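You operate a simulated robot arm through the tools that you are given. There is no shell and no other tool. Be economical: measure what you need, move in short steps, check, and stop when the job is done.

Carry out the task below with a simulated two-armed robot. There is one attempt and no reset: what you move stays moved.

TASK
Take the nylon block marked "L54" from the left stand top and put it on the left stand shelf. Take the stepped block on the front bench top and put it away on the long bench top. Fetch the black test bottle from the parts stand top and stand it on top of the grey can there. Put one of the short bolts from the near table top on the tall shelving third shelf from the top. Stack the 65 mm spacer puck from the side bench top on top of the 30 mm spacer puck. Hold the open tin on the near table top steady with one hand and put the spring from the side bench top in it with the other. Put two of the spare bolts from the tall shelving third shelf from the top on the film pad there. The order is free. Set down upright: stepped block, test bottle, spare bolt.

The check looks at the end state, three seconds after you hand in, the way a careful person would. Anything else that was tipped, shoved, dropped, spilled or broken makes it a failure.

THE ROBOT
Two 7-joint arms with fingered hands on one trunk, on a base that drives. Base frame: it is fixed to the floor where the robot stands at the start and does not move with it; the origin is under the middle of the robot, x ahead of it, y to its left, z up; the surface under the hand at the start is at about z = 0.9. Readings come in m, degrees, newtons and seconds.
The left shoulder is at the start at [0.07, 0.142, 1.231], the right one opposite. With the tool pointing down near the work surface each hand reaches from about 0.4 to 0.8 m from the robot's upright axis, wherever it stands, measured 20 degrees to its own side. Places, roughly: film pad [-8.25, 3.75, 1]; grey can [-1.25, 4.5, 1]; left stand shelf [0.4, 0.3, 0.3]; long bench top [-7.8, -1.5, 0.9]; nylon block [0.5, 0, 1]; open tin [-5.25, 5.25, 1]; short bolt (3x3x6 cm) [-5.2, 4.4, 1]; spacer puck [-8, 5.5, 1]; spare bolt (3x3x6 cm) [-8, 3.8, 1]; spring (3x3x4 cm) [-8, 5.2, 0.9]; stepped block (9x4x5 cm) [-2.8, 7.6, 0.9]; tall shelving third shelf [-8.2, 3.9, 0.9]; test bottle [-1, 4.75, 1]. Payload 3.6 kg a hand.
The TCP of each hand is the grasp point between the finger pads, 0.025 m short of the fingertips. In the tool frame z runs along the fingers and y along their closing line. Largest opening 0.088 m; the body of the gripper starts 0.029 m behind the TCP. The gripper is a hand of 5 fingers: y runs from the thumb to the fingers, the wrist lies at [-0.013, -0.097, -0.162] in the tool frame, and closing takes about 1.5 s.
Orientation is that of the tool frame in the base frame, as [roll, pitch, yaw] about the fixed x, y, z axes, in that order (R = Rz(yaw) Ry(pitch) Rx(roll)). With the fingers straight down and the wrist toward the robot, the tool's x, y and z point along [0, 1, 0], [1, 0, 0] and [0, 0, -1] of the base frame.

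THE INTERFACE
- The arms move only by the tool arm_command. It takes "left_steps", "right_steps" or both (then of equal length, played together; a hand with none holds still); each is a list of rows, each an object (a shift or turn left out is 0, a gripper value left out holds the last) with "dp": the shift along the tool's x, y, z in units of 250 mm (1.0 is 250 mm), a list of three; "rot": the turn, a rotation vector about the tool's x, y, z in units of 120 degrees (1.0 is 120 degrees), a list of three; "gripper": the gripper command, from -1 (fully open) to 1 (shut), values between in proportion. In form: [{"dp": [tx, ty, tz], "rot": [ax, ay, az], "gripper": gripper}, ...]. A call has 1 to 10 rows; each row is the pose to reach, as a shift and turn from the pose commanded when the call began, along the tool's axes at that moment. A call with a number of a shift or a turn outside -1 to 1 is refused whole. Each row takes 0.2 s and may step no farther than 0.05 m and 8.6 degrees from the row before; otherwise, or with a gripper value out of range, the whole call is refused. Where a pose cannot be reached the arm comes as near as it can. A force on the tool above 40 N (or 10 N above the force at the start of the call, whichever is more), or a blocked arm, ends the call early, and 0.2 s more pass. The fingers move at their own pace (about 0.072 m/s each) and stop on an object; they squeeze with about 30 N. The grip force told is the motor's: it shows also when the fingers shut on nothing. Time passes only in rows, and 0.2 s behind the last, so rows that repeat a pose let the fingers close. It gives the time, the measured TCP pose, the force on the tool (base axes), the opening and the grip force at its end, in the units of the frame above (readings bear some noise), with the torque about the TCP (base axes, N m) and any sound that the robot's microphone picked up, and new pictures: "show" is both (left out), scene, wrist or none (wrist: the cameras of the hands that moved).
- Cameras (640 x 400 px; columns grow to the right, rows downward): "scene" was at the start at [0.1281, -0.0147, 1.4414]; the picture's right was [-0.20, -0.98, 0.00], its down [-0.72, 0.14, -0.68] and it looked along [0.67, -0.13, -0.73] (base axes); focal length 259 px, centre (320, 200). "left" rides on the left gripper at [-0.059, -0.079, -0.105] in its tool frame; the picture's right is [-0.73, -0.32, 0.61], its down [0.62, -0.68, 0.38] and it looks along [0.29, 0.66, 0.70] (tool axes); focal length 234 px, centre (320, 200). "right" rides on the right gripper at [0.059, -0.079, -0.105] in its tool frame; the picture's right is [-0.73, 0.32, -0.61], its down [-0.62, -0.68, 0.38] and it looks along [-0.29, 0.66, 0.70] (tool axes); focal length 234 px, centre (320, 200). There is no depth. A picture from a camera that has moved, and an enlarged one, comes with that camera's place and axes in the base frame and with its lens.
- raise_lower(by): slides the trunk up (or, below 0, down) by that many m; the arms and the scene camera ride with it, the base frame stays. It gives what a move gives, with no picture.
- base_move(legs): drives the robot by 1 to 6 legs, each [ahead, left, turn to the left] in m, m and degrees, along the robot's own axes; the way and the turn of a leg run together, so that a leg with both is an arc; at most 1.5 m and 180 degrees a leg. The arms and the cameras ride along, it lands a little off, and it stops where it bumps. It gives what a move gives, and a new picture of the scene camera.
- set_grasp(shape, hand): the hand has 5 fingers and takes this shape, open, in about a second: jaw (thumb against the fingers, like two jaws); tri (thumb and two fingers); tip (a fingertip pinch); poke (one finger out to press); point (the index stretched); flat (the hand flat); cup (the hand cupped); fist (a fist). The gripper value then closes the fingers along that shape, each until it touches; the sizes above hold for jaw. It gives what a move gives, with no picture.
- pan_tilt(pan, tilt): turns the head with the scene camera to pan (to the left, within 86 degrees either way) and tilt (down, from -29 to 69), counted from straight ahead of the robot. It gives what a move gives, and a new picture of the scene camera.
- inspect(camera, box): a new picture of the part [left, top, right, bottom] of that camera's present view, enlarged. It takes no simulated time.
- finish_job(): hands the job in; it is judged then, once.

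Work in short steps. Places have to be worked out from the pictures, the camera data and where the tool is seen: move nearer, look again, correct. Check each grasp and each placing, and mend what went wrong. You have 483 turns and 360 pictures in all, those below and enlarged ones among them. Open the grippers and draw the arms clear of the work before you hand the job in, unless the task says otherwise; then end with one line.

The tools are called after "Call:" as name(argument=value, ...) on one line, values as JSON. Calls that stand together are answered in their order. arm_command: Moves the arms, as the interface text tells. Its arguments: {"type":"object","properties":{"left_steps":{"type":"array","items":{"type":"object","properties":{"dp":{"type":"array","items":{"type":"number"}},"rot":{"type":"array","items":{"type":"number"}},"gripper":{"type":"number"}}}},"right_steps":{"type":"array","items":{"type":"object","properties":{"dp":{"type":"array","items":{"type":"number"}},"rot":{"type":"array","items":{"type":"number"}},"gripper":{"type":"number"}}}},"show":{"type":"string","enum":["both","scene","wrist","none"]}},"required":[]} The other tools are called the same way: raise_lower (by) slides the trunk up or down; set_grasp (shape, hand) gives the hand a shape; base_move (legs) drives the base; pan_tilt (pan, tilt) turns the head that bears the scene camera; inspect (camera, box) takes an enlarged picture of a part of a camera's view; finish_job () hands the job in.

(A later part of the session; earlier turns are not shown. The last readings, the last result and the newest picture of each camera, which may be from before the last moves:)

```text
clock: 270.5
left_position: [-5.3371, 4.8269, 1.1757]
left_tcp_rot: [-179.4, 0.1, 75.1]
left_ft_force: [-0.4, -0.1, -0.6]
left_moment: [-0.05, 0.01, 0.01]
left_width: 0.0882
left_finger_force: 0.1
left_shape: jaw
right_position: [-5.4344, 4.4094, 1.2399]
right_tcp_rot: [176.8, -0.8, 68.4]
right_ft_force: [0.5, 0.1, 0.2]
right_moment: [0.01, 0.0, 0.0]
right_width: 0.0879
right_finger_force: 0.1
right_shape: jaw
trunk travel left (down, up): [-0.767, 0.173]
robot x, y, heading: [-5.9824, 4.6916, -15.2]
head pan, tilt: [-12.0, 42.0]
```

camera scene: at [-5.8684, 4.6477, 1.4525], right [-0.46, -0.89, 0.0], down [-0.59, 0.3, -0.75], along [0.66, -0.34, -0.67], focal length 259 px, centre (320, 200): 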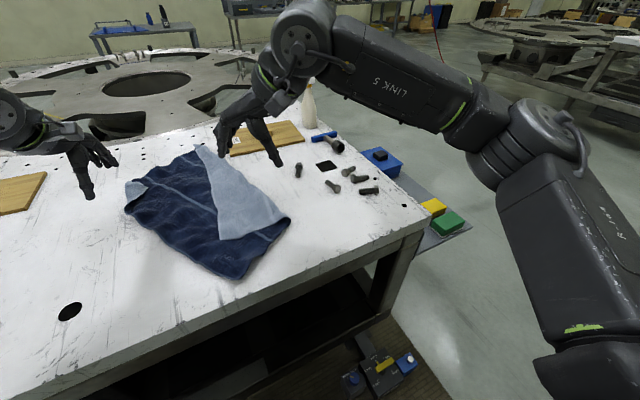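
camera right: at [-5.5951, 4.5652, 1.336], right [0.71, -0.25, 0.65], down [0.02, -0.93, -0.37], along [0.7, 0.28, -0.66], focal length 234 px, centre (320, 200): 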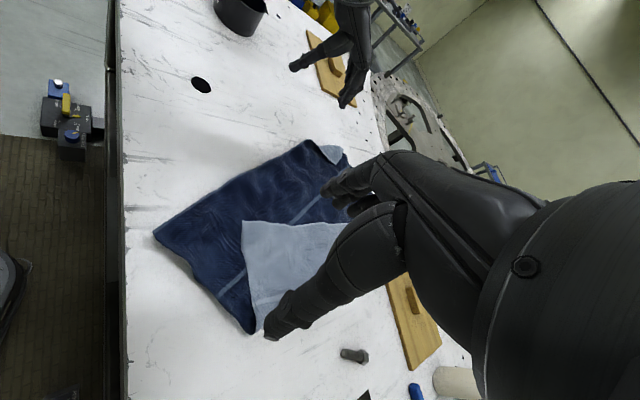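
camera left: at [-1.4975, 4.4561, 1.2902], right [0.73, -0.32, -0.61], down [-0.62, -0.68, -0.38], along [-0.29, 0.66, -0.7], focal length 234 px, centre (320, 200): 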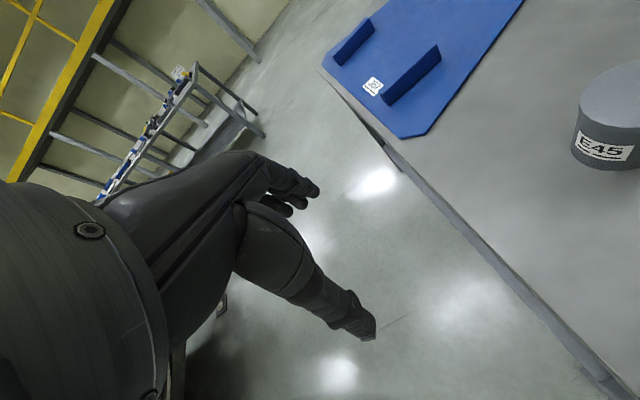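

Now to above bolt E with the tilt corrected and fingers part-open.

Call:
arm_command(right_steps=[{"dp": [-0.1, 0.063, 0.12], "rot": [0.0267, -0.0067, 0], "gripper": -0.3}, {"dp": [-0.2, 0.126, 0.25], "rot": [0.0267, -0.0067, 0]}, {"dp": [-0.3, 0.19, 0.37], "rot": [0.0267, -0.0067, 0]}, {"dp": [-0.4, 0.25, 0.5], "rot": [0.0267, -0.0067, 0]}, {"dp": [-0.5, 0.315, 0.62], "rot": [0.0267, -0.0067, 0]}, {"dp": [-0.585, 0.377, 0.7], "rot": [0.0267, -0.0067, 0]}], show="wrist")

Call:
inspect(camera="scene", box=[270, 110, 430, 230])

```text
clock: 271.9
left_position: [-5.3365, 4.8263, 1.176]
left_tcp_rot: [-179.4, -0.1, 75.0]
left_ft_force: [0.0, 0.4, 0.4]
left_moment: [-0.01, 0.01, 0.01]
left_width: 0.0879
left_finger_force: 0.1
left_shape: jaw
right_position: [-5.3898, 4.2367, 1.0676]
right_tcp_rot: [-179.9, -0.1, 68.4]
right_ft_force: [0.3, -0.3, -0.1]
right_moment: [0.03, -0.01, -0.04]
right_width: 0.0575
right_finger_force: 0.0
right_shape: jaw
trunk travel left (down, up): [-0.767, 0.173]
robot x, y, heading: [-5.9834, 4.6903, -15.2]
head pan, tilt: [-12.0, 42.0]
camera right: at [-5.4426, 4.3202, 1.1732], right [0.03, -0.79, 0.61], down [-0.86, -0.33, -0.38], along [0.5, -0.51, -0.7], focal length 234 px, centre (320, 200)
```

right: 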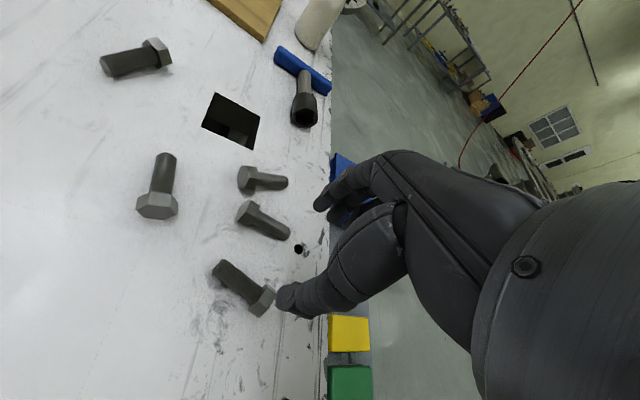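

```text
3.33 times, centred on (350, 170) of scene
camera zoom: at [-5.863, 4.6419, 1.4518], right [-0.46, -0.89, 0.0], down [-0.6, 0.3, -0.74], along [0.66, -0.34, -0.67], focal length 865 px, centre (220, 300)
```

zoom: 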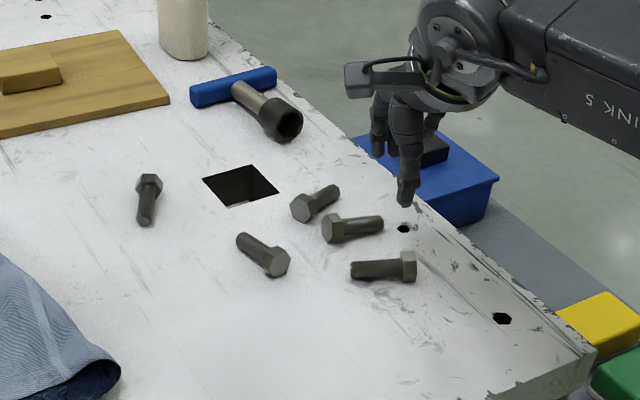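

Triangulated: bolt E at ≈[-5.405, 4.246, 0.960], axis 63° (table top ≈0.947). I correct and descend to z≈0.977, then close.

Call:
arm_command(right_steps=[{"dp": [0.021, -0.07, 0.1], "rot": [0, 0, 0.046]}, {"dp": [0.021, -0.07, 0.22], "rot": [0, 0, 0.046]}, {"dp": [0.021, -0.07, 0.32], "rot": [0, 0, 0.046]}, {"dp": [0.021, -0.07, 0.36], "rot": [0, 0, 0.046]}], show="wrist")

Call:
inspect(camera="scene", box=[270, 110, 430, 230])

```text
clock: 272.9
left_position: [-5.3367, 4.8259, 1.175]
left_tcp_rot: [-179.4, 0.0, 75.0]
left_ft_force: [-0.5, 1.0, 0.3]
left_moment: [0.04, -0.02, 0.01]
left_width: 0.088
left_finger_force: 0.1
left_shape: jaw
right_position: [-5.4039, 4.2479, 0.979]
right_tcp_rot: [-180.0, 0.0, 62.9]
right_ft_force: [0.5, 0.6, -0.4]
right_moment: [0.03, -0.01, -0.01]
right_width: 0.0575
right_finger_force: 0.0
right_shape: jaw
trunk travel left (down, up): [-0.767, 0.173]
robot x, y, heading: [-5.9831, 4.6918, -15.0]
head pan, tilt: [-12.0, 42.0]
camera right: at [-5.4491, 4.3361, 1.0842], right [-0.04, -0.79, 0.61], down [-0.89, -0.24, -0.38], along [0.45, -0.56, -0.7], focal length 234 px, centre (320, 200)
```

right: 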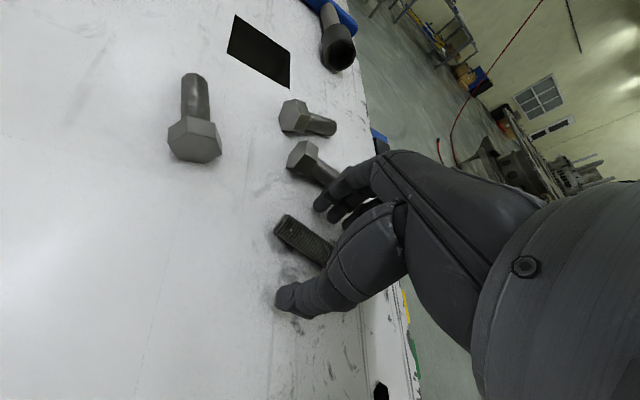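

```text
3.33 times, centred on (350, 170) of scene
camera zoom: at [-5.8637, 4.6424, 1.4519], right [-0.46, -0.89, 0.0], down [-0.6, 0.3, -0.74], along [0.66, -0.34, -0.67], focal length 865 px, centre (220, 300)
```

zoom: 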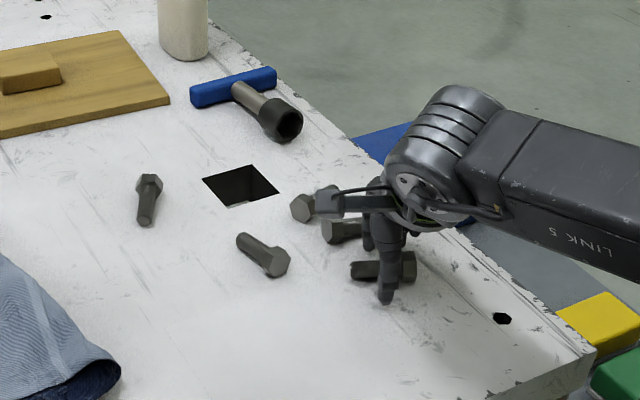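

Straddling bolt E, fingers between E and D. I close.

Call:
arm_command(right_steps=[{"dp": [0, 0, 0], "gripper": 1}, {"dp": [0, 0, 0]}, {"dp": [0, 0, 0]}, {"dp": [0, 0, 0]}, {"dp": [0, 0, 0]}, {"dp": [0, 0, 0]}], show="none")

Call:
arm_command(right_steps=[{"dp": [0, 0, -0.08]}, {"dp": [0, 0, -0.2]}, {"dp": [0, 0, -0.4]}, {"dp": [0, 0, -0.6]}], show="both")

```text
clock: 274.3
left_position: [-5.3374, 4.826, 1.1764]
left_tcp_rot: [-179.4, -0.1, 75.1]
left_ft_force: [0.4, 0.0, 0.1]
left_moment: [-0.04, 0.02, -0.04]
left_width: 0.0879
left_finger_force: 0.1
left_shape: jaw
right_position: [-5.4043, 4.249, 0.9782]
right_tcp_rot: [179.9, 0.0, 63.0]
right_ft_force: [0.1, 0.3, 0.1]
right_moment: [0.03, -0.03, 0.02]
right_width: 0.0087
right_finger_force: 30.0
right_shape: jaw
trunk travel left (down, up): [-0.767, 0.173]
robot x, y, heading: [-5.9884, 4.6947, -15.3]
head pan, tilt: [-12.0, 42.0]
```

```text
clock: 275.3
left_position: [-5.3363, 4.8281, 1.1755]
left_tcp_rot: [-179.5, 0.0, 75.0]
left_ft_force: [0.3, -0.4, 0.3]
left_moment: [0.04, 0.02, 0.03]
left_width: 0.0882
left_finger_force: 0.0
left_shape: jaw
right_position: [-5.4046, 4.2484, 1.1291]
right_tcp_rot: [-179.8, 0.0, 62.9]
right_ft_force: [0.5, 0.5, -1.5]
right_moment: [0.01, -0.03, -0.01]
right_width: 0.0086
right_finger_force: 30.2
right_shape: jaw
trunk travel left (down, up): [-0.767, 0.173]
robot x, y, heading: [-5.9884, 4.6906, -15.3]
head pan, tilt: [-12.0, 42.0]
camera scene: at [-5.864, 4.6431, 1.4519], right [-0.46, -0.89, 0.0], down [-0.6, 0.3, -0.74], along [0.66, -0.34, -0.67], focal length 259 px, centre (320, 200)
camera right: at [-5.4493, 4.3367, 1.2339], right [-0.04, -0.79, 0.61], down [-0.89, -0.24, -0.38], along [0.45, -0.56, -0.7], focal length 234 px, centre (320, 200)
```

scene: 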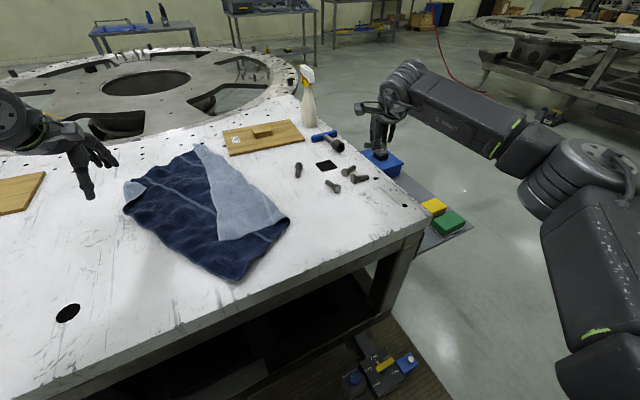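
right: 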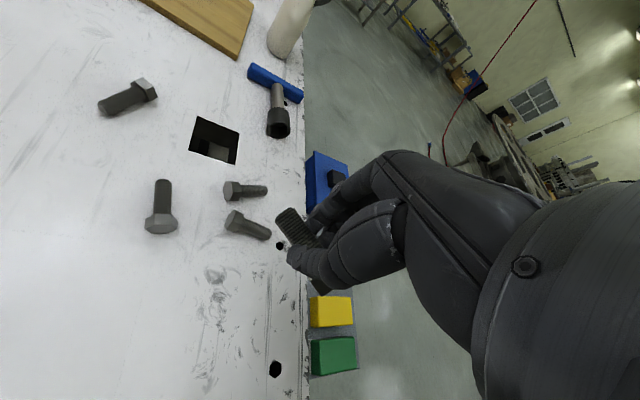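

Bolt held. I back off, turn to face the shelving in the west, and look.

Call:
base_move(legs=[[-0.5, 0, 0], [0, 0, -165]])

Call:
pan_tilt(pan=0, tilt=20)

```text
clock: 285.0
left_position: [-7.0608, 4.5215, 1.1749]
left_tcp_rot: [-179.4, -0.1, -89.8]
left_ft_force: [0.0, -0.8, 0.5]
left_moment: [0.0, -0.03, -0.02]
left_width: 0.0882
left_finger_force: 0.0
left_shape: jaw
right_position: [-7.1459, 5.098, 1.1267]
right_tcp_rot: [-179.9, 0.0, -102.0]
right_ft_force: [0.4, 0.1, -0.6]
right_moment: [0.02, 0.02, 0.0]
right_width: 0.0086
right_finger_force: 29.6
right_shape: jaw
trunk travel left (down, up): [-0.767, 0.173]
robot x, y, heading: [-6.4635, 4.8224, -180.0]
head pan, tilt: [-12.0, 42.0]
camera scene: at [-6.6142, 4.8401, 1.4489], right [0.21, 0.98, 0.0], down [0.66, -0.14, -0.74], along [-0.72, 0.15, -0.68], focal length 259 px, centre (320, 200)
```

scene: 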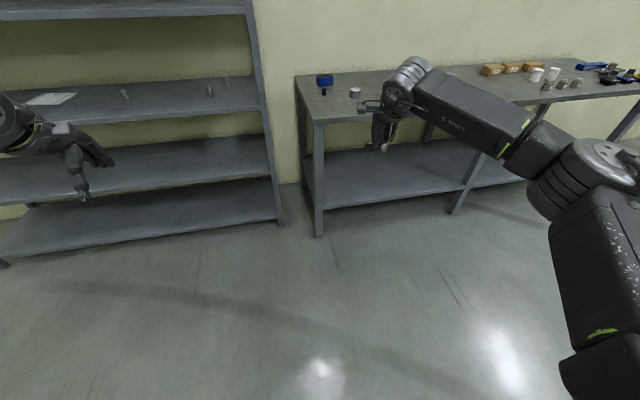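

```text
clock: 285.8
left_position: [-7.0484, 4.5229, 1.1814]
left_tcp_rot: [179.9, -0.1, -89.8]
left_ft_force: [0.5, -0.3, -0.8]
left_moment: [-0.02, 0.02, -0.01]
left_width: 0.0879
left_finger_force: 0.1
left_shape: jaw
right_position: [-7.1365, 5.0986, 1.1337]
right_tcp_rot: [179.5, -0.1, -101.9]
right_ft_force: [0.0, 0.7, -1.6]
right_moment: [0.03, -0.02, -0.02]
right_width: 0.0083
right_finger_force: 30.1
right_shape: jaw
trunk travel left (down, up): [-0.767, 0.173]
robot x, y, heading: [-6.466, 4.8196, -179.8]
head pan, tilt: [0.0, 20.0]
camera scene: at [-6.625, 4.8228, 1.4831], right [0.0, 1.0, 0.0], down [0.35, 0.0, -0.94], along [-0.94, 0.0, -0.35], focal length 259 px, centre (320, 200)
```

scene: 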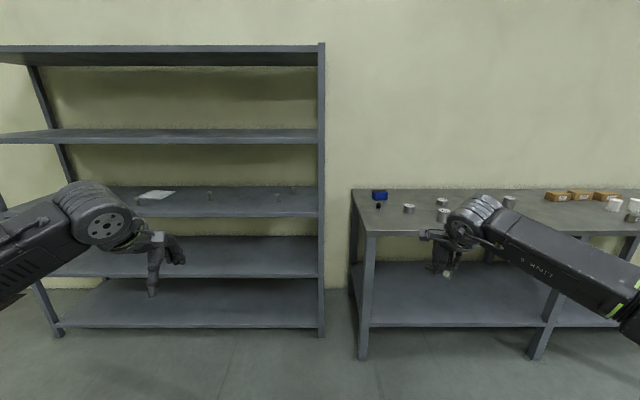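

Shelf three is at z≈0.91 with about 0.38 m clearance; the film pad is at left and spare bolts stand on it. I strafe left, pull the left hand back and look closer.

Call:
base_move(legs=[[0.25, 0.75, 0]])

Call:
arm_command(left_steps=[{"dp": [0, -0.15, 0]}, {"dp": [0, -0.3, 0]}, {"dp": [0, -0.45, 0]}, {"dp": [0, -0.6, 0]}], show="scene")

Call:
inspect(camera="scene", box=[100, 130, 420, 330])

```text
clock: 290.1
left_position: [-7.3005, 3.7753, 1.1808]
left_tcp_rot: [-180.0, -0.1, -90.2]
left_ft_force: [-1.2, 0.3, 0.1]
left_moment: [-0.04, 0.02, -0.01]
left_width: 0.0881
left_finger_force: 0.1
left_shape: jaw
right_position: [-7.3827, 4.3516, 1.1325]
right_tcp_rot: [179.5, -0.1, -102.3]
right_ft_force: [-0.3, -0.4, -1.0]
right_moment: [-0.01, -0.02, -0.04]
right_width: 0.0082
right_finger_force: 30.4
right_shape: jaw
trunk travel left (down, up): [-0.767, 0.173]
robot x, y, heading: [-6.7148, 4.0685, 179.7]
head pan, tilt: [0.0, 20.0]
camera scene: at [-6.8602, 4.0732, 1.4832], right [0.01, 1.0, 0.0], down [0.34, 0.0, -0.94], along [-0.94, 0.0, -0.34], focal length 259 px, centre (320, 200)
```

scene: 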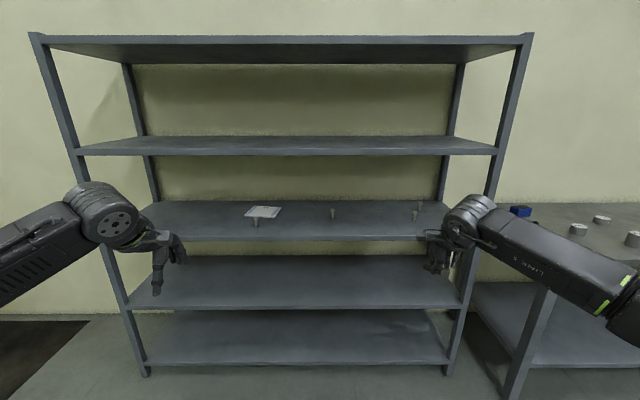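

```text
clock: 291.1
left_position: [-7.1483, 3.777, 1.1816]
left_tcp_rot: [180.0, 0.0, -90.2]
left_ft_force: [0.6, 0.3, 0.3]
left_moment: [-0.02, 0.0, -0.02]
left_width: 0.088
left_finger_force: 0.1
left_shape: jaw
right_position: [-7.3803, 4.352, 1.1348]
right_tcp_rot: [179.5, 0.0, -102.3]
right_ft_force: [-0.3, -0.8, -0.4]
right_moment: [-0.01, 0.01, 0.02]
right_width: 0.0082
right_finger_force: 30.4
right_shape: jaw
trunk travel left (down, up): [-0.767, 0.173]
robot x, y, heading: [-6.7179, 4.0678, 179.6]
head pan, tilt: [0.0, 20.0]
camera scene: at [-6.8578, 4.0725, 1.4835], right [0.01, 1.0, 0.0], down [0.34, 0.0, -0.94], along [-0.94, 0.01, -0.34], focal length 259 px, centre (320, 200)
```

scene: 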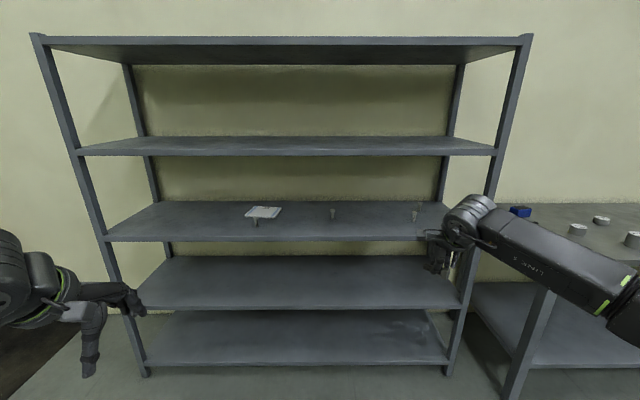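

```text
2.00 times, centred on (260, 230) of scene
camera zoom: at [-6.8578, 4.0725, 1.4835], right [0.01, 1.0, 0.0], down [0.34, 0.0, -0.94], along [-0.94, 0.01, -0.34], focal length 519 px, centre (440, 140)
```

zoom: 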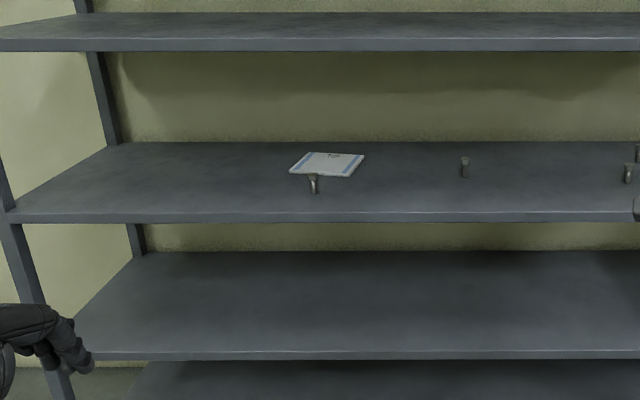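

Shelf 3 top ≈0.90, front edge x≈-7.955; spare bolts near y 3.755, 4.147, 4.585, 4.667. I'll lay the short bolt at about [-8.08, 4.35]: lower the trunk 0.12 and drive in.

Call:
raise_lower(by=-0.12)

Call:
base_move(legs=[[0.5, 0, 0.3]])

```text
clock: 292.6
left_position: [-7.1504, 3.776, 1.0605]
left_tcp_rot: [180.0, -0.1, -90.3]
left_ft_force: [0.7, -0.1, -0.9]
left_moment: [-0.03, 0.02, 0.02]
left_width: 0.088
left_finger_force: 0.0
left_shape: jaw
right_position: [-7.3828, 4.3519, 1.012]
right_tcp_rot: [179.4, -0.1, -102.3]
right_ft_force: [-0.3, -0.1, -1.1]
right_moment: [0.01, 0.0, 0.04]
right_width: 0.0084
right_finger_force: 30.1
right_shape: jaw
trunk travel left (down, up): [-0.647, 0.293]
robot x, y, heading: [-6.7123, 4.0678, 179.6]
head pan, tilt: [0.0, 20.0]
```

```text
clock: 295.5
left_position: [-7.6506, 3.7716, 1.0602]
left_tcp_rot: [179.9, 0.0, -89.6]
left_ft_force: [-0.5, -0.5, 0.6]
left_moment: [0.01, 0.0, -0.03]
left_width: 0.088
left_finger_force: 0.0
left_shape: jaw
right_position: [-7.8874, 4.3471, 1.0132]
right_tcp_rot: [179.5, -0.2, -101.8]
right_ft_force: [-0.1, 0.0, -1.5]
right_moment: [0.0, 0.0, 0.04]
right_width: 0.0082
right_finger_force: 29.3
right_shape: jaw
trunk travel left (down, up): [-0.647, 0.293]
robot x, y, heading: [-7.2201, 4.0717, -179.7]
head pan, tilt: [0.0, 20.0]
camera scene: at [-7.3625, 4.0717, 1.3632], right [0.0, 1.0, 0.0], down [0.34, 0.0, -0.94], along [-0.94, 0.0, -0.34], focal length 259 px, centre (320, 200)
```

scene: 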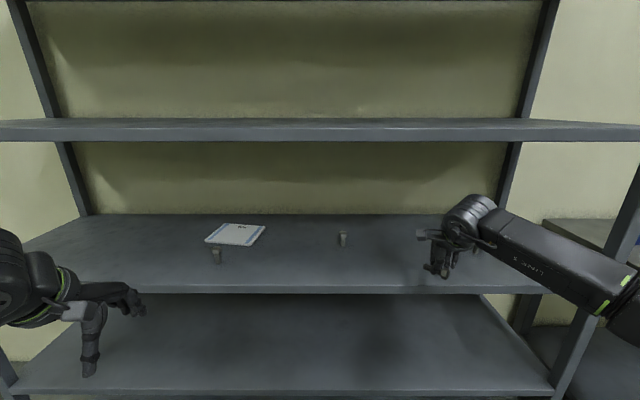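

I continue 0.19 m so the hand is just inside the shelf, then check with the wrist camera.

Call:
base_move(legs=[[0.19, 0, 0]])

Call:
arm_command(right_steps=[{"dp": [0, 0, 0.1]}], show="wrist")

```text
clock: 297.1
left_position: [-7.8393, 3.7716, 1.0602]
left_tcp_rot: [-180.0, -0.1, -89.6]
left_ft_force: [-0.1, 0.4, 0.0]
left_moment: [0.01, -0.03, 0.01]
left_width: 0.0881
left_finger_force: 0.0
left_shape: jaw
right_position: [-8.0777, 4.345, 1.0133]
right_tcp_rot: [179.6, -0.1, -101.8]
right_ft_force: [0.3, 0.4, -1.2]
right_moment: [-0.01, 0.0, -0.03]
right_width: 0.0085
right_finger_force: 30.0
right_shape: jaw
trunk travel left (down, up): [-0.647, 0.293]
robot x, y, heading: [-7.4068, 4.0707, -179.8]
head pan, tilt: [0.0, 20.0]
camera scene: at [-7.5522, 4.0708, 1.3632], right [0.0, 1.0, 0.0], down [0.34, 0.0, -0.94], along [-0.94, 0.0, -0.34], focal length 259 px, centre (320, 200)
```

scene: 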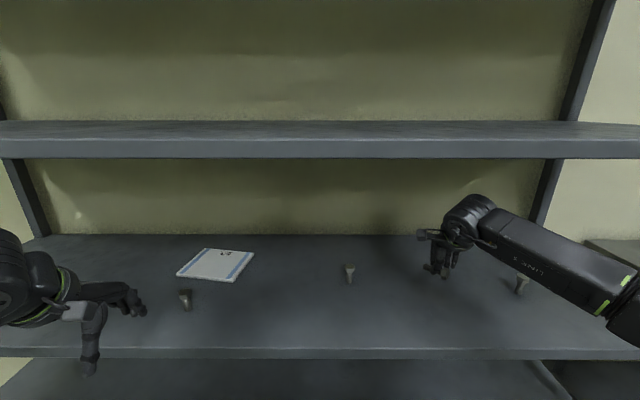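

```text
clock: 297.5
left_position: [-7.8383, 3.7714, 1.0613]
left_tcp_rot: [180.0, -0.1, -89.7]
left_ft_force: [1.1, 0.9, -0.2]
left_moment: [-0.02, 0.05, -0.01]
left_width: 0.088
left_finger_force: 0.1
left_shape: jaw
right_position: [-8.0773, 4.3453, 0.9877]
right_tcp_rot: [179.4, 0.0, -101.8]
right_ft_force: [-0.5, 0.0, -0.5]
right_moment: [0.01, 0.02, 0.01]
right_width: 0.0084
right_finger_force: 30.0
right_shape: jaw
trunk travel left (down, up): [-0.647, 0.293]
robot x, y, heading: [-7.4121, 4.0749, -179.6]
head pan, tilt: [0.0, 20.0]
camera right: at [-8.012, 4.2712, 1.0926], right [-0.16, 0.78, 0.61], down [0.79, 0.47, -0.39], along [-0.59, 0.42, -0.69], focal length 234 px, centre (320, 200)
```

right: 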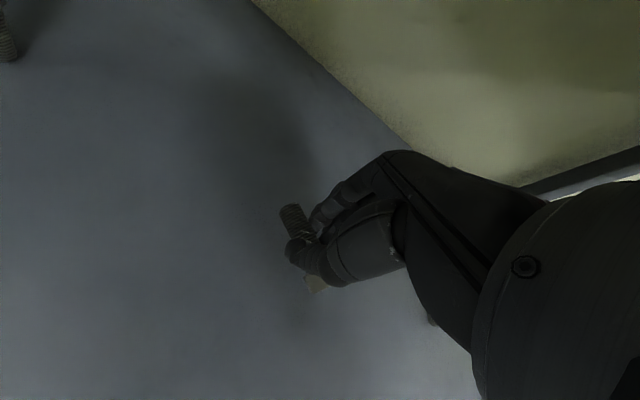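

Clear space under the hand. I lower the bolt in small steps to contact.

Call:
arm_command(right_steps=[{"dp": [0, 0, 0.1]}, {"dp": [0, 0, 0.16]}, {"dp": [0, 0, 0.18]}, {"dp": [0, 0, 0.2]}, {"dp": [0, 0, 0.215]}], show="none")

```text
clock: 298.6
left_position: [-7.8373, 3.7715, 1.0616]
left_tcp_rot: [179.8, 0.0, -89.8]
left_ft_force: [0.6, -1.0, -0.2]
left_moment: [0.02, -0.02, 0.01]
left_width: 0.0883
left_finger_force: 0.0
left_shape: jaw
right_position: [-8.0789, 4.3449, 0.9456]
right_tcp_rot: [178.3, -0.6, -101.8]
right_ft_force: [5.5, 0.8, 20.8]
right_moment: [-0.07, -0.01, 0.09]
right_width: 0.0103
right_finger_force: 29.9
right_shape: jaw
trunk travel left (down, up): [-0.647, 0.293]
robot x, y, heading: [-7.4081, 4.0732, -179.8]
head pan, tilt: [0.0, 20.0]
stopped in row 5 (right hand): the force on the tool passed its limit at 44 N (the readings are from after the stop); the commanded pose is now the measured one
```

Contact at z≈0.946. I open gently and lift away.

Call:
arm_command(right_steps=[{"dp": [0, 0, -0.008]}, {"dp": [0, 0, -0.008], "gripper": 0.5}, {"dp": [0, 0, -0.008], "gripper": 0}, {"dp": [0, 0, -0.008], "gripper": -0.5}, {"dp": [0, 0, -0.008], "gripper": -0.6}, {"dp": [0, 0, -0.06]}, {"dp": [0, 0, -0.18]}, {"dp": [0, 0, -0.28]}], show="both")

```text
clock: 300.4
left_position: [-7.8393, 3.7721, 1.0603]
left_tcp_rot: [-180.0, -0.2, -89.6]
left_ft_force: [-0.9, -0.1, 0.0]
left_moment: [0.01, -0.05, 0.0]
left_width: 0.0881
left_finger_force: 0.2
left_shape: jaw
right_position: [-8.0781, 4.3465, 1.0123]
right_tcp_rot: [178.9, -0.4, -101.8]
right_ft_force: [0.2, 0.3, -0.5]
right_moment: [0.01, 0.01, 0.01]
right_width: 0.0698
right_finger_force: 0.1
right_shape: jaw
trunk travel left (down, up): [-0.647, 0.293]
robot x, y, heading: [-7.4103, 4.0686, -179.9]
head pan, tilt: [0.0, 20.0]
camera scene: at [-7.5521, 4.0708, 1.3631], right [0.0, 1.0, 0.0], down [0.34, 0.0, -0.94], along [-0.94, 0.0, -0.34], focal length 259 px, centre (320, 200)
camera right: at [-8.0121, 4.2719, 1.1156], right [-0.16, 0.78, 0.61], down [0.79, 0.47, -0.4], along [-0.6, 0.42, -0.69], focal length 234 px, centre (320, 200)
```

scene: 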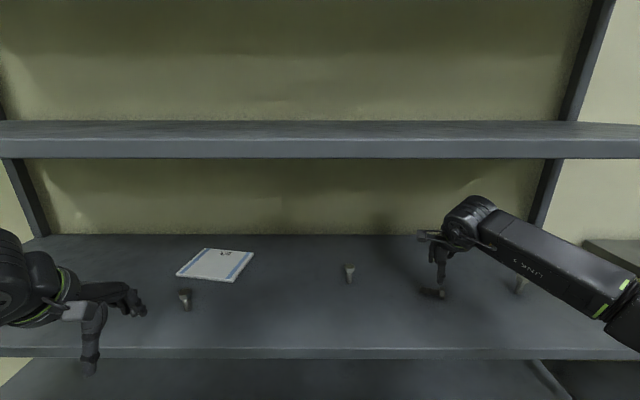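
right: 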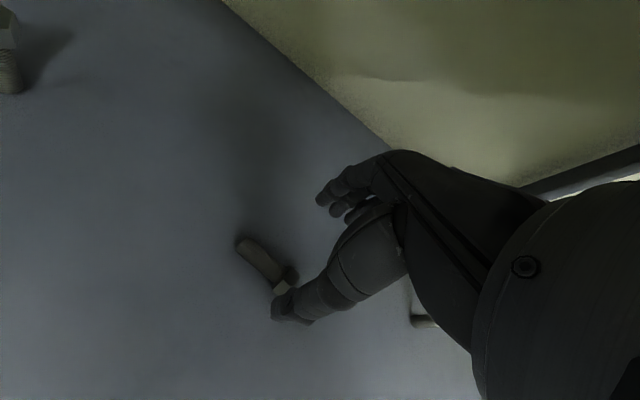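

The short bolt lies on the shelf. Now I look closely at the spare bolts and the film pad.

Call:
inspect(camera="scene", box=[160, 235, 280, 315])

Call:
inspect(camera="scene", box=[290, 245, 410, 315])

```text
5.00 times, centred on (220, 275) of scene
camera zoom: at [-7.5521, 4.0708, 1.3631], right [0.0, 1.0, 0.0], down [0.34, 0.0, -0.94], along [-0.94, 0.0, -0.34], focal length 1297 px, centre (820, -175)
```

zoom: 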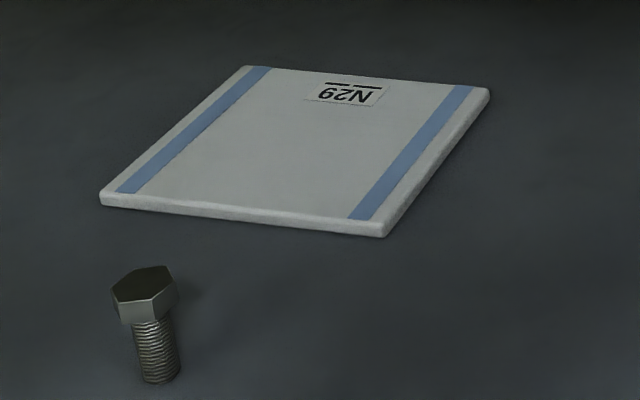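

```text
5.33 times, centred on (350, 280) of scene
camera zoom: at [-7.5521, 4.0708, 1.3631], right [0.0, 1.0, 0.0], down [0.34, 0.0, -0.94], along [-0.94, 0.0, -0.34], focal length 1384 px, centre (160, -227)
```

zoom: 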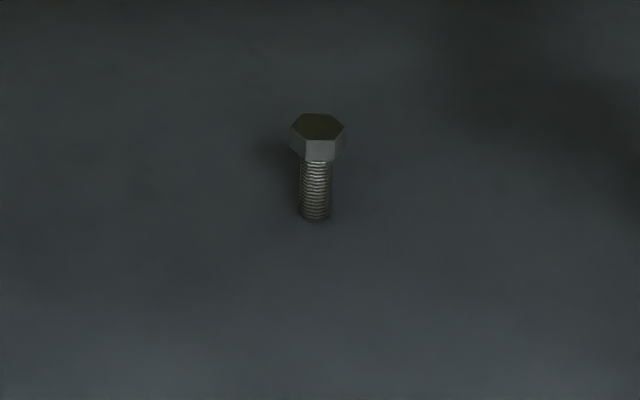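

Spare bolts stand head-up: bolt 1 at [-8.045, 3.756], bolt 2 at [-8.145, 4.150], tops ≈0.955; pad centre ≈[-8.235, 3.757]. I withdraw the right hand and bring the left hand above bolt 1.

Call:
arm_command(right_steps=[{"dp": [-0.034, -0.163, 0]}, {"dp": [-0.068, -0.326, 0]}, {"dp": [-0.102, -0.49, 0]}, {"dp": [-0.136, -0.653, 0]}, {"dp": [-0.17, -0.816, 0]}, {"dp": [-0.204, -0.979, 0]}], left_steps=[{"dp": [0.011, 0.137, 0]}, {"dp": [0.022, 0.274, 0]}, {"dp": [0.033, 0.411, 0]}, {"dp": [0.044, 0.548, 0]}, {"dp": [0.055, 0.685, 0.06]}, {"dp": [0.064, 0.823, 0.12]}], show="both")

```text
clock: 301.8
left_position: [-8.0468, 3.7561, 1.0298]
left_tcp_rot: [180.0, -0.1, -89.6]
left_ft_force: [0.4, -0.3, -0.2]
left_moment: [0.02, 0.0, 0.01]
left_width: 0.0878
left_finger_force: 0.1
left_shape: jaw
right_position: [-7.8305, 4.3459, 1.0058]
right_tcp_rot: [178.9, -0.5, -101.8]
right_ft_force: [0.3, -0.7, -0.6]
right_moment: [0.01, -0.01, -0.02]
right_width: 0.0703
right_finger_force: 0.1
right_shape: jaw
trunk travel left (down, up): [-0.647, 0.293]
robot x, y, heading: [-7.4089, 4.0737, -179.8]
head pan, tilt: [0.0, 20.0]
camera scene: at [-7.5519, 4.0715, 1.3632], right [0.0, 1.0, 0.0], down [0.34, 0.0, -0.94], along [-0.94, 0.0, -0.34], focal length 259 px, centre (320, 200)
camera right: at [-7.7621, 4.2725, 1.1096], right [-0.15, 0.78, 0.61], down [0.79, 0.47, -0.4], along [-0.6, 0.42, -0.69], focal length 234 px, centre (320, 200)
camera left: at [-7.9691, 3.8151, 1.1342], right [0.32, 0.73, -0.61], down [0.69, -0.62, -0.38], along [-0.65, -0.3, -0.7], focal length 234 px, centre (320, 200)
```

scene: 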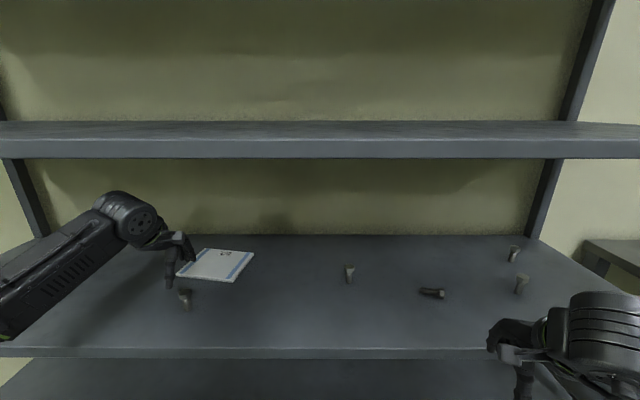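
right: 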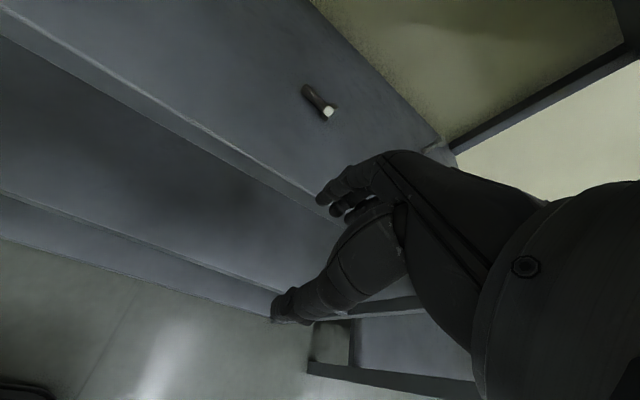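
left: 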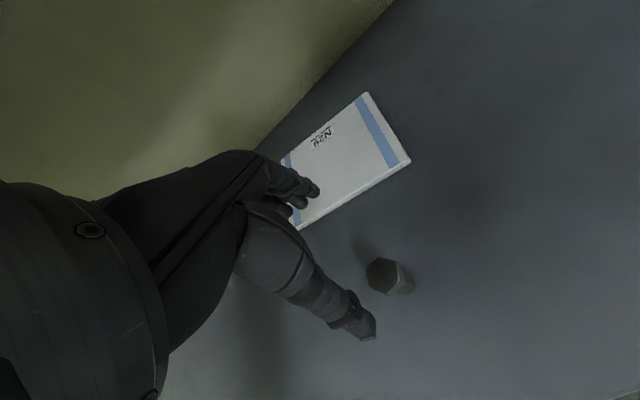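

Refined with both cameras: bolt 1 at [-8.032, 3.764], top ≈0.968 (shelf ≈0.91). I correct and descend over the head, then look before closing.

Call:
arm_command(left_steps=[{"dp": [-0.032, -0.06, 0]}, {"dp": [-0.032, -0.06, 0.1]}, {"dp": [-0.032, -0.06, 0.2]}, {"dp": [-0.032, -0.06, 0.276]}], show="wrist")

Call:
inspect(camera="scene", box=[120, 225, 240, 320])

```text
clock: 302.8
left_position: [-8.0292, 3.7623, 0.962]
left_tcp_rot: [180.0, 0.0, -89.5]
left_ft_force: [-0.7, 0.3, -0.5]
left_moment: [-0.01, -0.01, -0.01]
left_width: 0.088
left_finger_force: 0.0
left_shape: jaw
right_position: [-7.8302, 4.3452, 1.0052]
right_tcp_rot: [178.8, -0.4, -101.8]
right_ft_force: [0.3, -0.3, -0.6]
right_moment: [-0.04, 0.02, 0.02]
right_width: 0.0703
right_finger_force: 0.1
right_shape: jaw
trunk travel left (down, up): [-0.647, 0.293]
robot x, y, heading: [-7.4093, 4.07, -179.8]
head pan, tilt: [0.0, 20.0]
camera left: at [-7.9528, 3.822, 1.0655], right [0.32, 0.73, -0.61], down [0.69, -0.62, -0.38], along [-0.66, -0.29, -0.7], focal length 234 px, centre (320, 200)
```

left: 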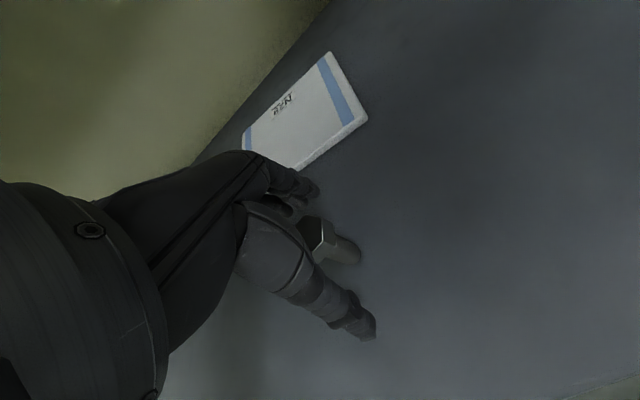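

```text
4.21 times, centred on (180, 272) of scene
camera zoom: at [-7.5521, 4.0708, 1.3632], right [0.0, 1.0, 0.0], down [0.34, 0.0, -0.94], along [-0.94, 0.0, -0.34], focal length 1092 px, centre (910, -105)
```

zoom: 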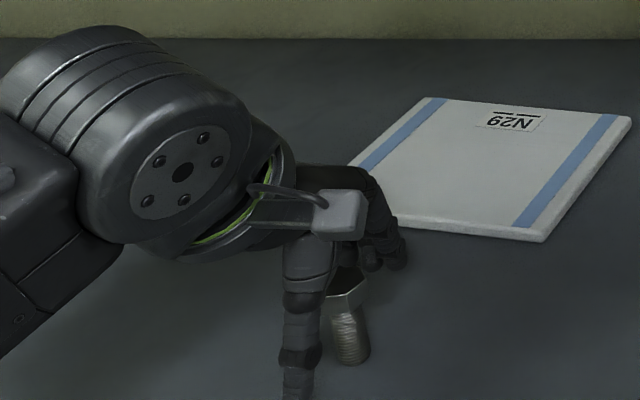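

The head is centred between thumb and fingers. I close.

Call:
arm_command(left_steps=[{"dp": [0, 0, 0], "gripper": 0}, {"dp": [0, 0, 0], "gripper": 1}, {"dp": [0, 0, 0]}, {"dp": [0, 0, 0]}, {"dp": [0, 0, 0]}, {"dp": [0, 0, 0]}, {"dp": [0, 0, 0]}], show="wrist")

Call:
inspect(camera="scene", box=[120, 225, 240, 320])

```text
clock: 304.4
left_position: [-8.0295, 3.7625, 0.9607]
left_tcp_rot: [-180.0, -0.1, -89.6]
left_ft_force: [0.1, -0.2, 0.4]
left_moment: [0.0, -0.01, -0.03]
left_width: 0.0039
left_finger_force: 29.8
left_shape: jaw
right_position: [-7.8306, 4.3468, 1.0055]
right_tcp_rot: [178.9, -0.3, -101.7]
right_ft_force: [-0.4, 0.1, -0.3]
right_moment: [0.02, 0.01, 0.0]
right_width: 0.0703
right_finger_force: 0.1
right_shape: jaw
trunk travel left (down, up): [-0.647, 0.293]
robot x, y, heading: [-7.4071, 4.0727, -180.0]
head pan, tilt: [0.0, 20.0]
camera left: at [-7.9529, 3.8221, 1.0657], right [0.32, 0.73, -0.61], down [0.69, -0.62, -0.38], along [-0.66, -0.29, -0.7], focal length 234 px, centre (320, 200)
```

left: 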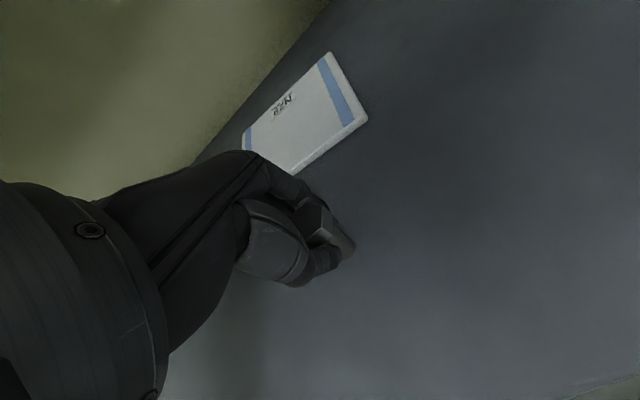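

```text
4.21 times, centred on (180, 272) of scene
camera zoom: at [-7.5522, 4.0709, 1.3632], right [0.0, 1.0, 0.0], down [0.34, 0.0, -0.94], along [-0.94, 0.0, -0.34], focal length 1092 px, centre (910, -105)
```

zoom: 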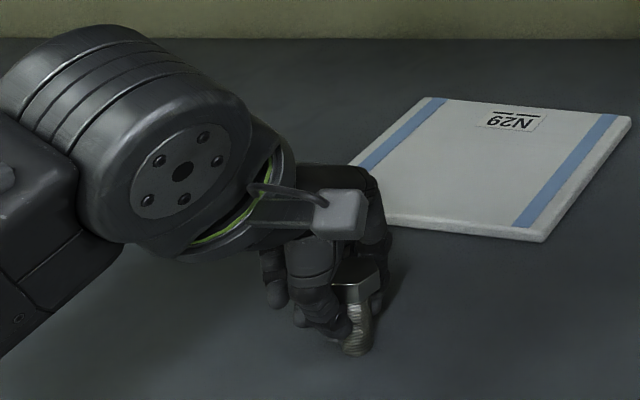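

The fingertips closed under the head around the shank. I lift 4 cm and check it's upright.

Call:
arm_command(left_steps=[{"dp": [0, 0, -0.04]}, {"dp": [0, 0, -0.1]}, {"dp": [0, 0, -0.16]}], show="wrist")

Call:
inspect(camera="scene", box=[120, 205, 240, 300])

```text
clock: 305.2
left_position: [-8.0307, 3.7623, 1.0017]
left_tcp_rot: [-180.0, -0.1, -89.6]
left_ft_force: [0.0, 0.0, -1.0]
left_moment: [-0.04, -0.02, 0.0]
left_width: 0.0038
left_finger_force: 29.8
left_shape: jaw
right_position: [-7.8293, 4.3457, 1.0064]
right_tcp_rot: [178.7, -0.4, -101.8]
right_ft_force: [-0.2, 0.7, 0.6]
right_moment: [0.03, 0.0, 0.0]
right_width: 0.0701
right_finger_force: 0.1
right_shape: jaw
trunk travel left (down, up): [-0.647, 0.293]
robot x, y, heading: [-7.4102, 4.0712, -179.9]
head pan, tilt: [0.0, 20.0]
camera left: at [-7.9533, 3.8222, 1.1061], right [0.32, 0.73, -0.61], down [0.68, -0.62, -0.38], along [-0.66, -0.29, -0.7], focal length 234 px, centre (320, 200)
```

left: 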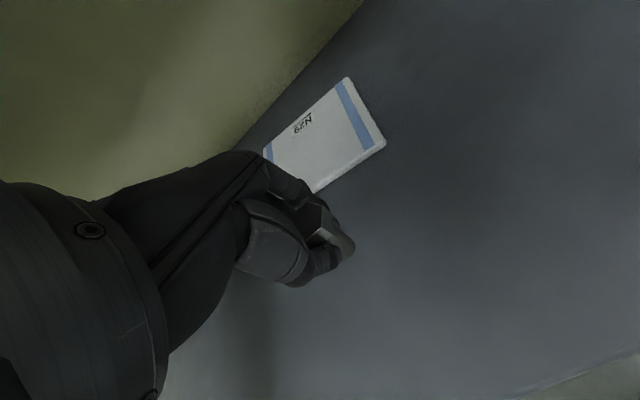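

```text
4.21 times, centred on (180, 252) of scene
camera zoom: at [-7.5519, 4.0711, 1.3632], right [0.0, 1.0, 0.0], down [0.34, 0.0, -0.94], along [-0.94, 0.0, -0.34], focal length 1092 px, centre (910, -21)
```

zoom: 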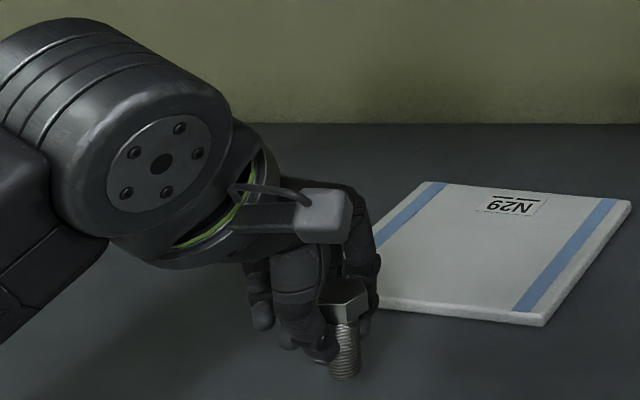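

The bolt hangs upright in the fingertips. I drive the base forward 0.2 m so the pad is within reach.

Call:
base_move(legs=[[0.19, 0, 0]])

Call:
pan_tilt(pan=15, tilt=32)

Call:
inspect(camera="scene", box=[200, 150, 360, 250])

```text
clock: 306.8
left_position: [-8.2205, 3.7618, 1.002]
left_tcp_rot: [-180.0, 0.0, -89.7]
left_ft_force: [0.1, 0.1, -1.5]
left_moment: [0.0, -0.01, 0.03]
left_width: 0.004
left_finger_force: 30.4
left_shape: jaw
right_position: [-8.0188, 4.3457, 1.005]
right_tcp_rot: [178.9, -0.4, -101.9]
right_ft_force: [1.1, 0.0, 0.3]
right_moment: [0.0, 0.03, 0.02]
right_width: 0.0703
right_finger_force: 0.0
right_shape: jaw
trunk travel left (down, up): [-0.647, 0.293]
robot x, y, heading: [-7.5962, 4.0709, -179.8]
head pan, tilt: [0.0, 20.0]
camera scene: at [-7.7416, 4.0703, 1.3632], right [0.0, 1.0, 0.0], down [0.34, 0.0, -0.94], along [-0.94, 0.0, -0.34], focal length 259 px, centre (320, 200)
```

scene: 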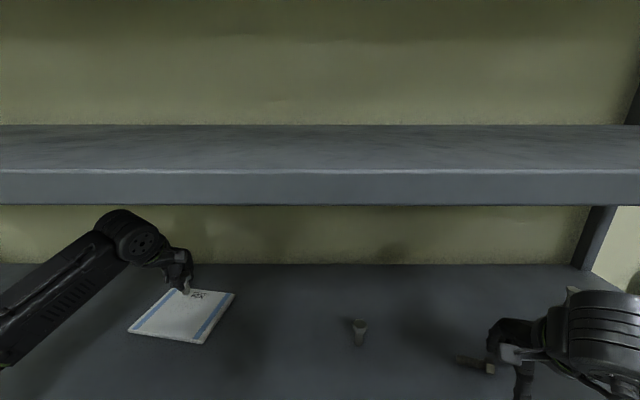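

```text
clock: 307.5
left_position: [-8.2205, 3.7621, 1.0019]
left_tcp_rot: [-180.0, -0.1, -89.7]
left_ft_force: [-0.4, -0.7, -0.3]
left_moment: [0.06, -0.01, 0.01]
left_width: 0.0036
left_finger_force: 29.9
left_shape: jaw
right_position: [-8.0188, 4.345, 1.0059]
right_tcp_rot: [178.9, -0.4, -101.9]
right_ft_force: [-0.3, -0.2, 0.2]
right_moment: [-0.02, -0.01, -0.03]
right_width: 0.0702
right_finger_force: 0.0
right_shape: jaw
trunk travel left (down, up): [-0.647, 0.293]
robot x, y, heading: [-7.5993, 4.0703, -179.9]
head pan, tilt: [15.0, 32.0]
camera scene: at [-7.7347, 4.0471, 1.344], right [-0.26, 0.97, 0.0], down [0.51, 0.14, -0.85], along [-0.82, -0.22, -0.53], focal length 259 px, centre (320, 200)
```

scene: 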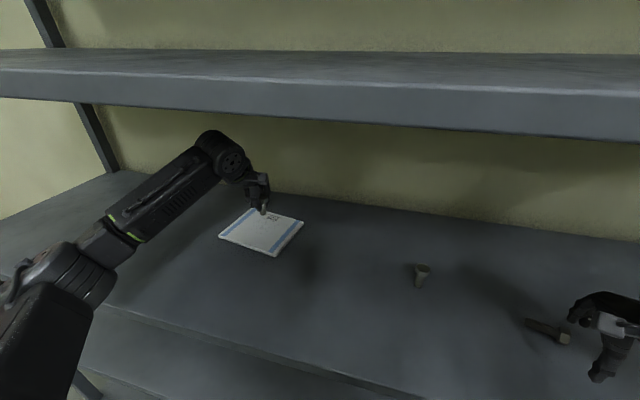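

```text
4.00 times, centred on (280, 200) of scene
camera zoom: at [-7.7347, 4.0471, 1.344], right [-0.26, 0.97, 0.0], down [0.51, 0.14, -0.85], along [-0.82, -0.22, -0.53], focal length 1038 px, centre (480, 200)
```

zoom: 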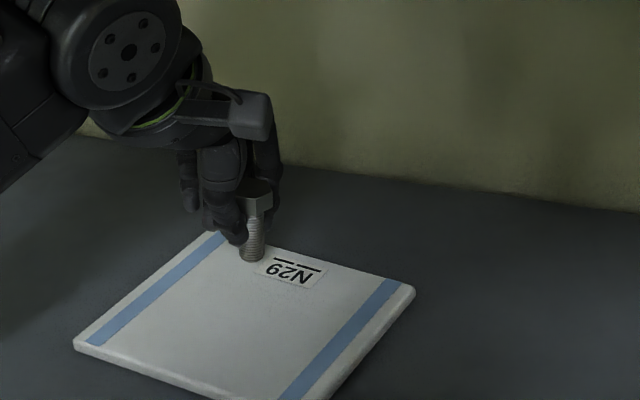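

The bolt is over the pad. I shift it to the pad's right-rear part and lower to just above the pad.

Call:
arm_command(left_steps=[{"dp": [-0.11, 0.013, 0]}, {"dp": [-0.216, 0.026, 0]}, {"dp": [-0.216, 0.026, 0.04]}, {"dp": [-0.216, 0.026, 0.07]}, {"dp": [-0.216, 0.026, 0.09]}], show="none")

Call:
inspect(camera="scene", box=[210, 160, 330, 260])

```text
clock: 308.7
left_position: [-8.227, 3.8151, 0.9787]
left_tcp_rot: [180.0, -0.1, -89.7]
left_ft_force: [-0.4, 0.2, -1.2]
left_moment: [0.01, 0.01, -0.01]
left_width: 0.0036
left_finger_force: 30.1
left_shape: jaw
right_position: [-8.0178, 4.3451, 1.0049]
right_tcp_rot: [179.0, -0.3, -101.9]
right_ft_force: [-0.6, -0.1, 0.1]
right_moment: [-0.01, 0.02, 0.02]
right_width: 0.0701
right_finger_force: 0.1
right_shape: jaw
trunk travel left (down, up): [-0.647, 0.293]
robot x, y, heading: [-7.599, 4.0704, -179.8]
head pan, tilt: [15.0, 32.0]
```

```text
4.00 times, centred on (270, 210) of scene
camera zoom: at [-7.7348, 4.047, 1.344], right [-0.26, 0.96, 0.0], down [0.51, 0.14, -0.85], along [-0.82, -0.22, -0.53], focal length 1038 px, centre (520, 160)
```

zoom: 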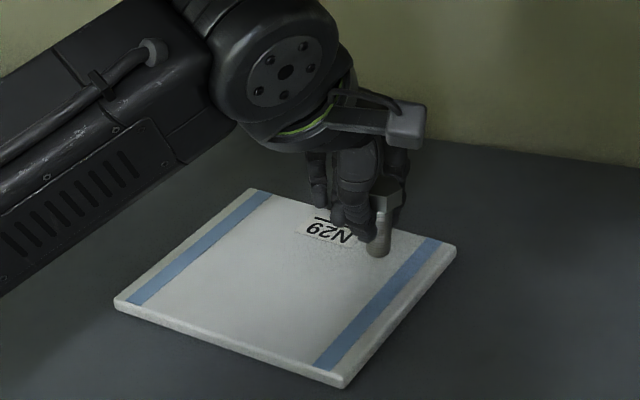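

Well placed. I lower in 2 mm steps to contact.

Call:
arm_command(left_steps=[{"dp": [0, 0, 0.008]}, {"dp": [0, 0, 0.016]}, {"dp": [0, 0, 0.016]}], show="none")

Call:
arm_command(left_steps=[{"dp": [0, 0, 0.008]}, {"dp": [0, 0, 0.016]}, {"dp": [0, 0, 0.016]}], show="none")

```text
clock: 309.5
left_position: [-8.2268, 3.8149, 0.9739]
left_tcp_rot: [-180.0, -0.1, -89.7]
left_ft_force: [0.4, 0.1, -1.7]
left_moment: [0.01, 0.02, 0.0]
left_width: 0.0037
left_finger_force: 30.2
left_shape: jaw
right_position: [-8.0178, 4.3453, 1.0066]
right_tcp_rot: [179.0, -0.4, -101.9]
right_ft_force: [-0.2, -1.3, -1.2]
right_moment: [-0.03, -0.02, 0.01]
right_width: 0.0702
right_finger_force: 0.0
right_shape: jaw
trunk travel left (down, up): [-0.647, 0.293]
robot x, y, heading: [-7.5975, 4.0678, -179.9]
head pan, tilt: [15.0, 32.0]
```

```text
clock: 310.3
left_position: [-8.2274, 3.816, 0.9714]
left_tcp_rot: [179.9, -0.2, -89.7]
left_ft_force: [0.0, -0.9, 0.4]
left_moment: [0.02, 0.05, 0.0]
left_width: 0.0036
left_finger_force: 30.1
left_shape: jaw
right_position: [-8.0181, 4.3463, 1.0051]
right_tcp_rot: [178.8, -0.4, -101.9]
right_ft_force: [-0.5, -0.2, -0.5]
right_moment: [0.02, -0.01, 0.0]
right_width: 0.0699
right_finger_force: 0.1
right_shape: jaw
trunk travel left (down, up): [-0.647, 0.293]
robot x, y, heading: [-7.5999, 4.0681, -179.8]
head pan, tilt: [15.0, 32.0]
```

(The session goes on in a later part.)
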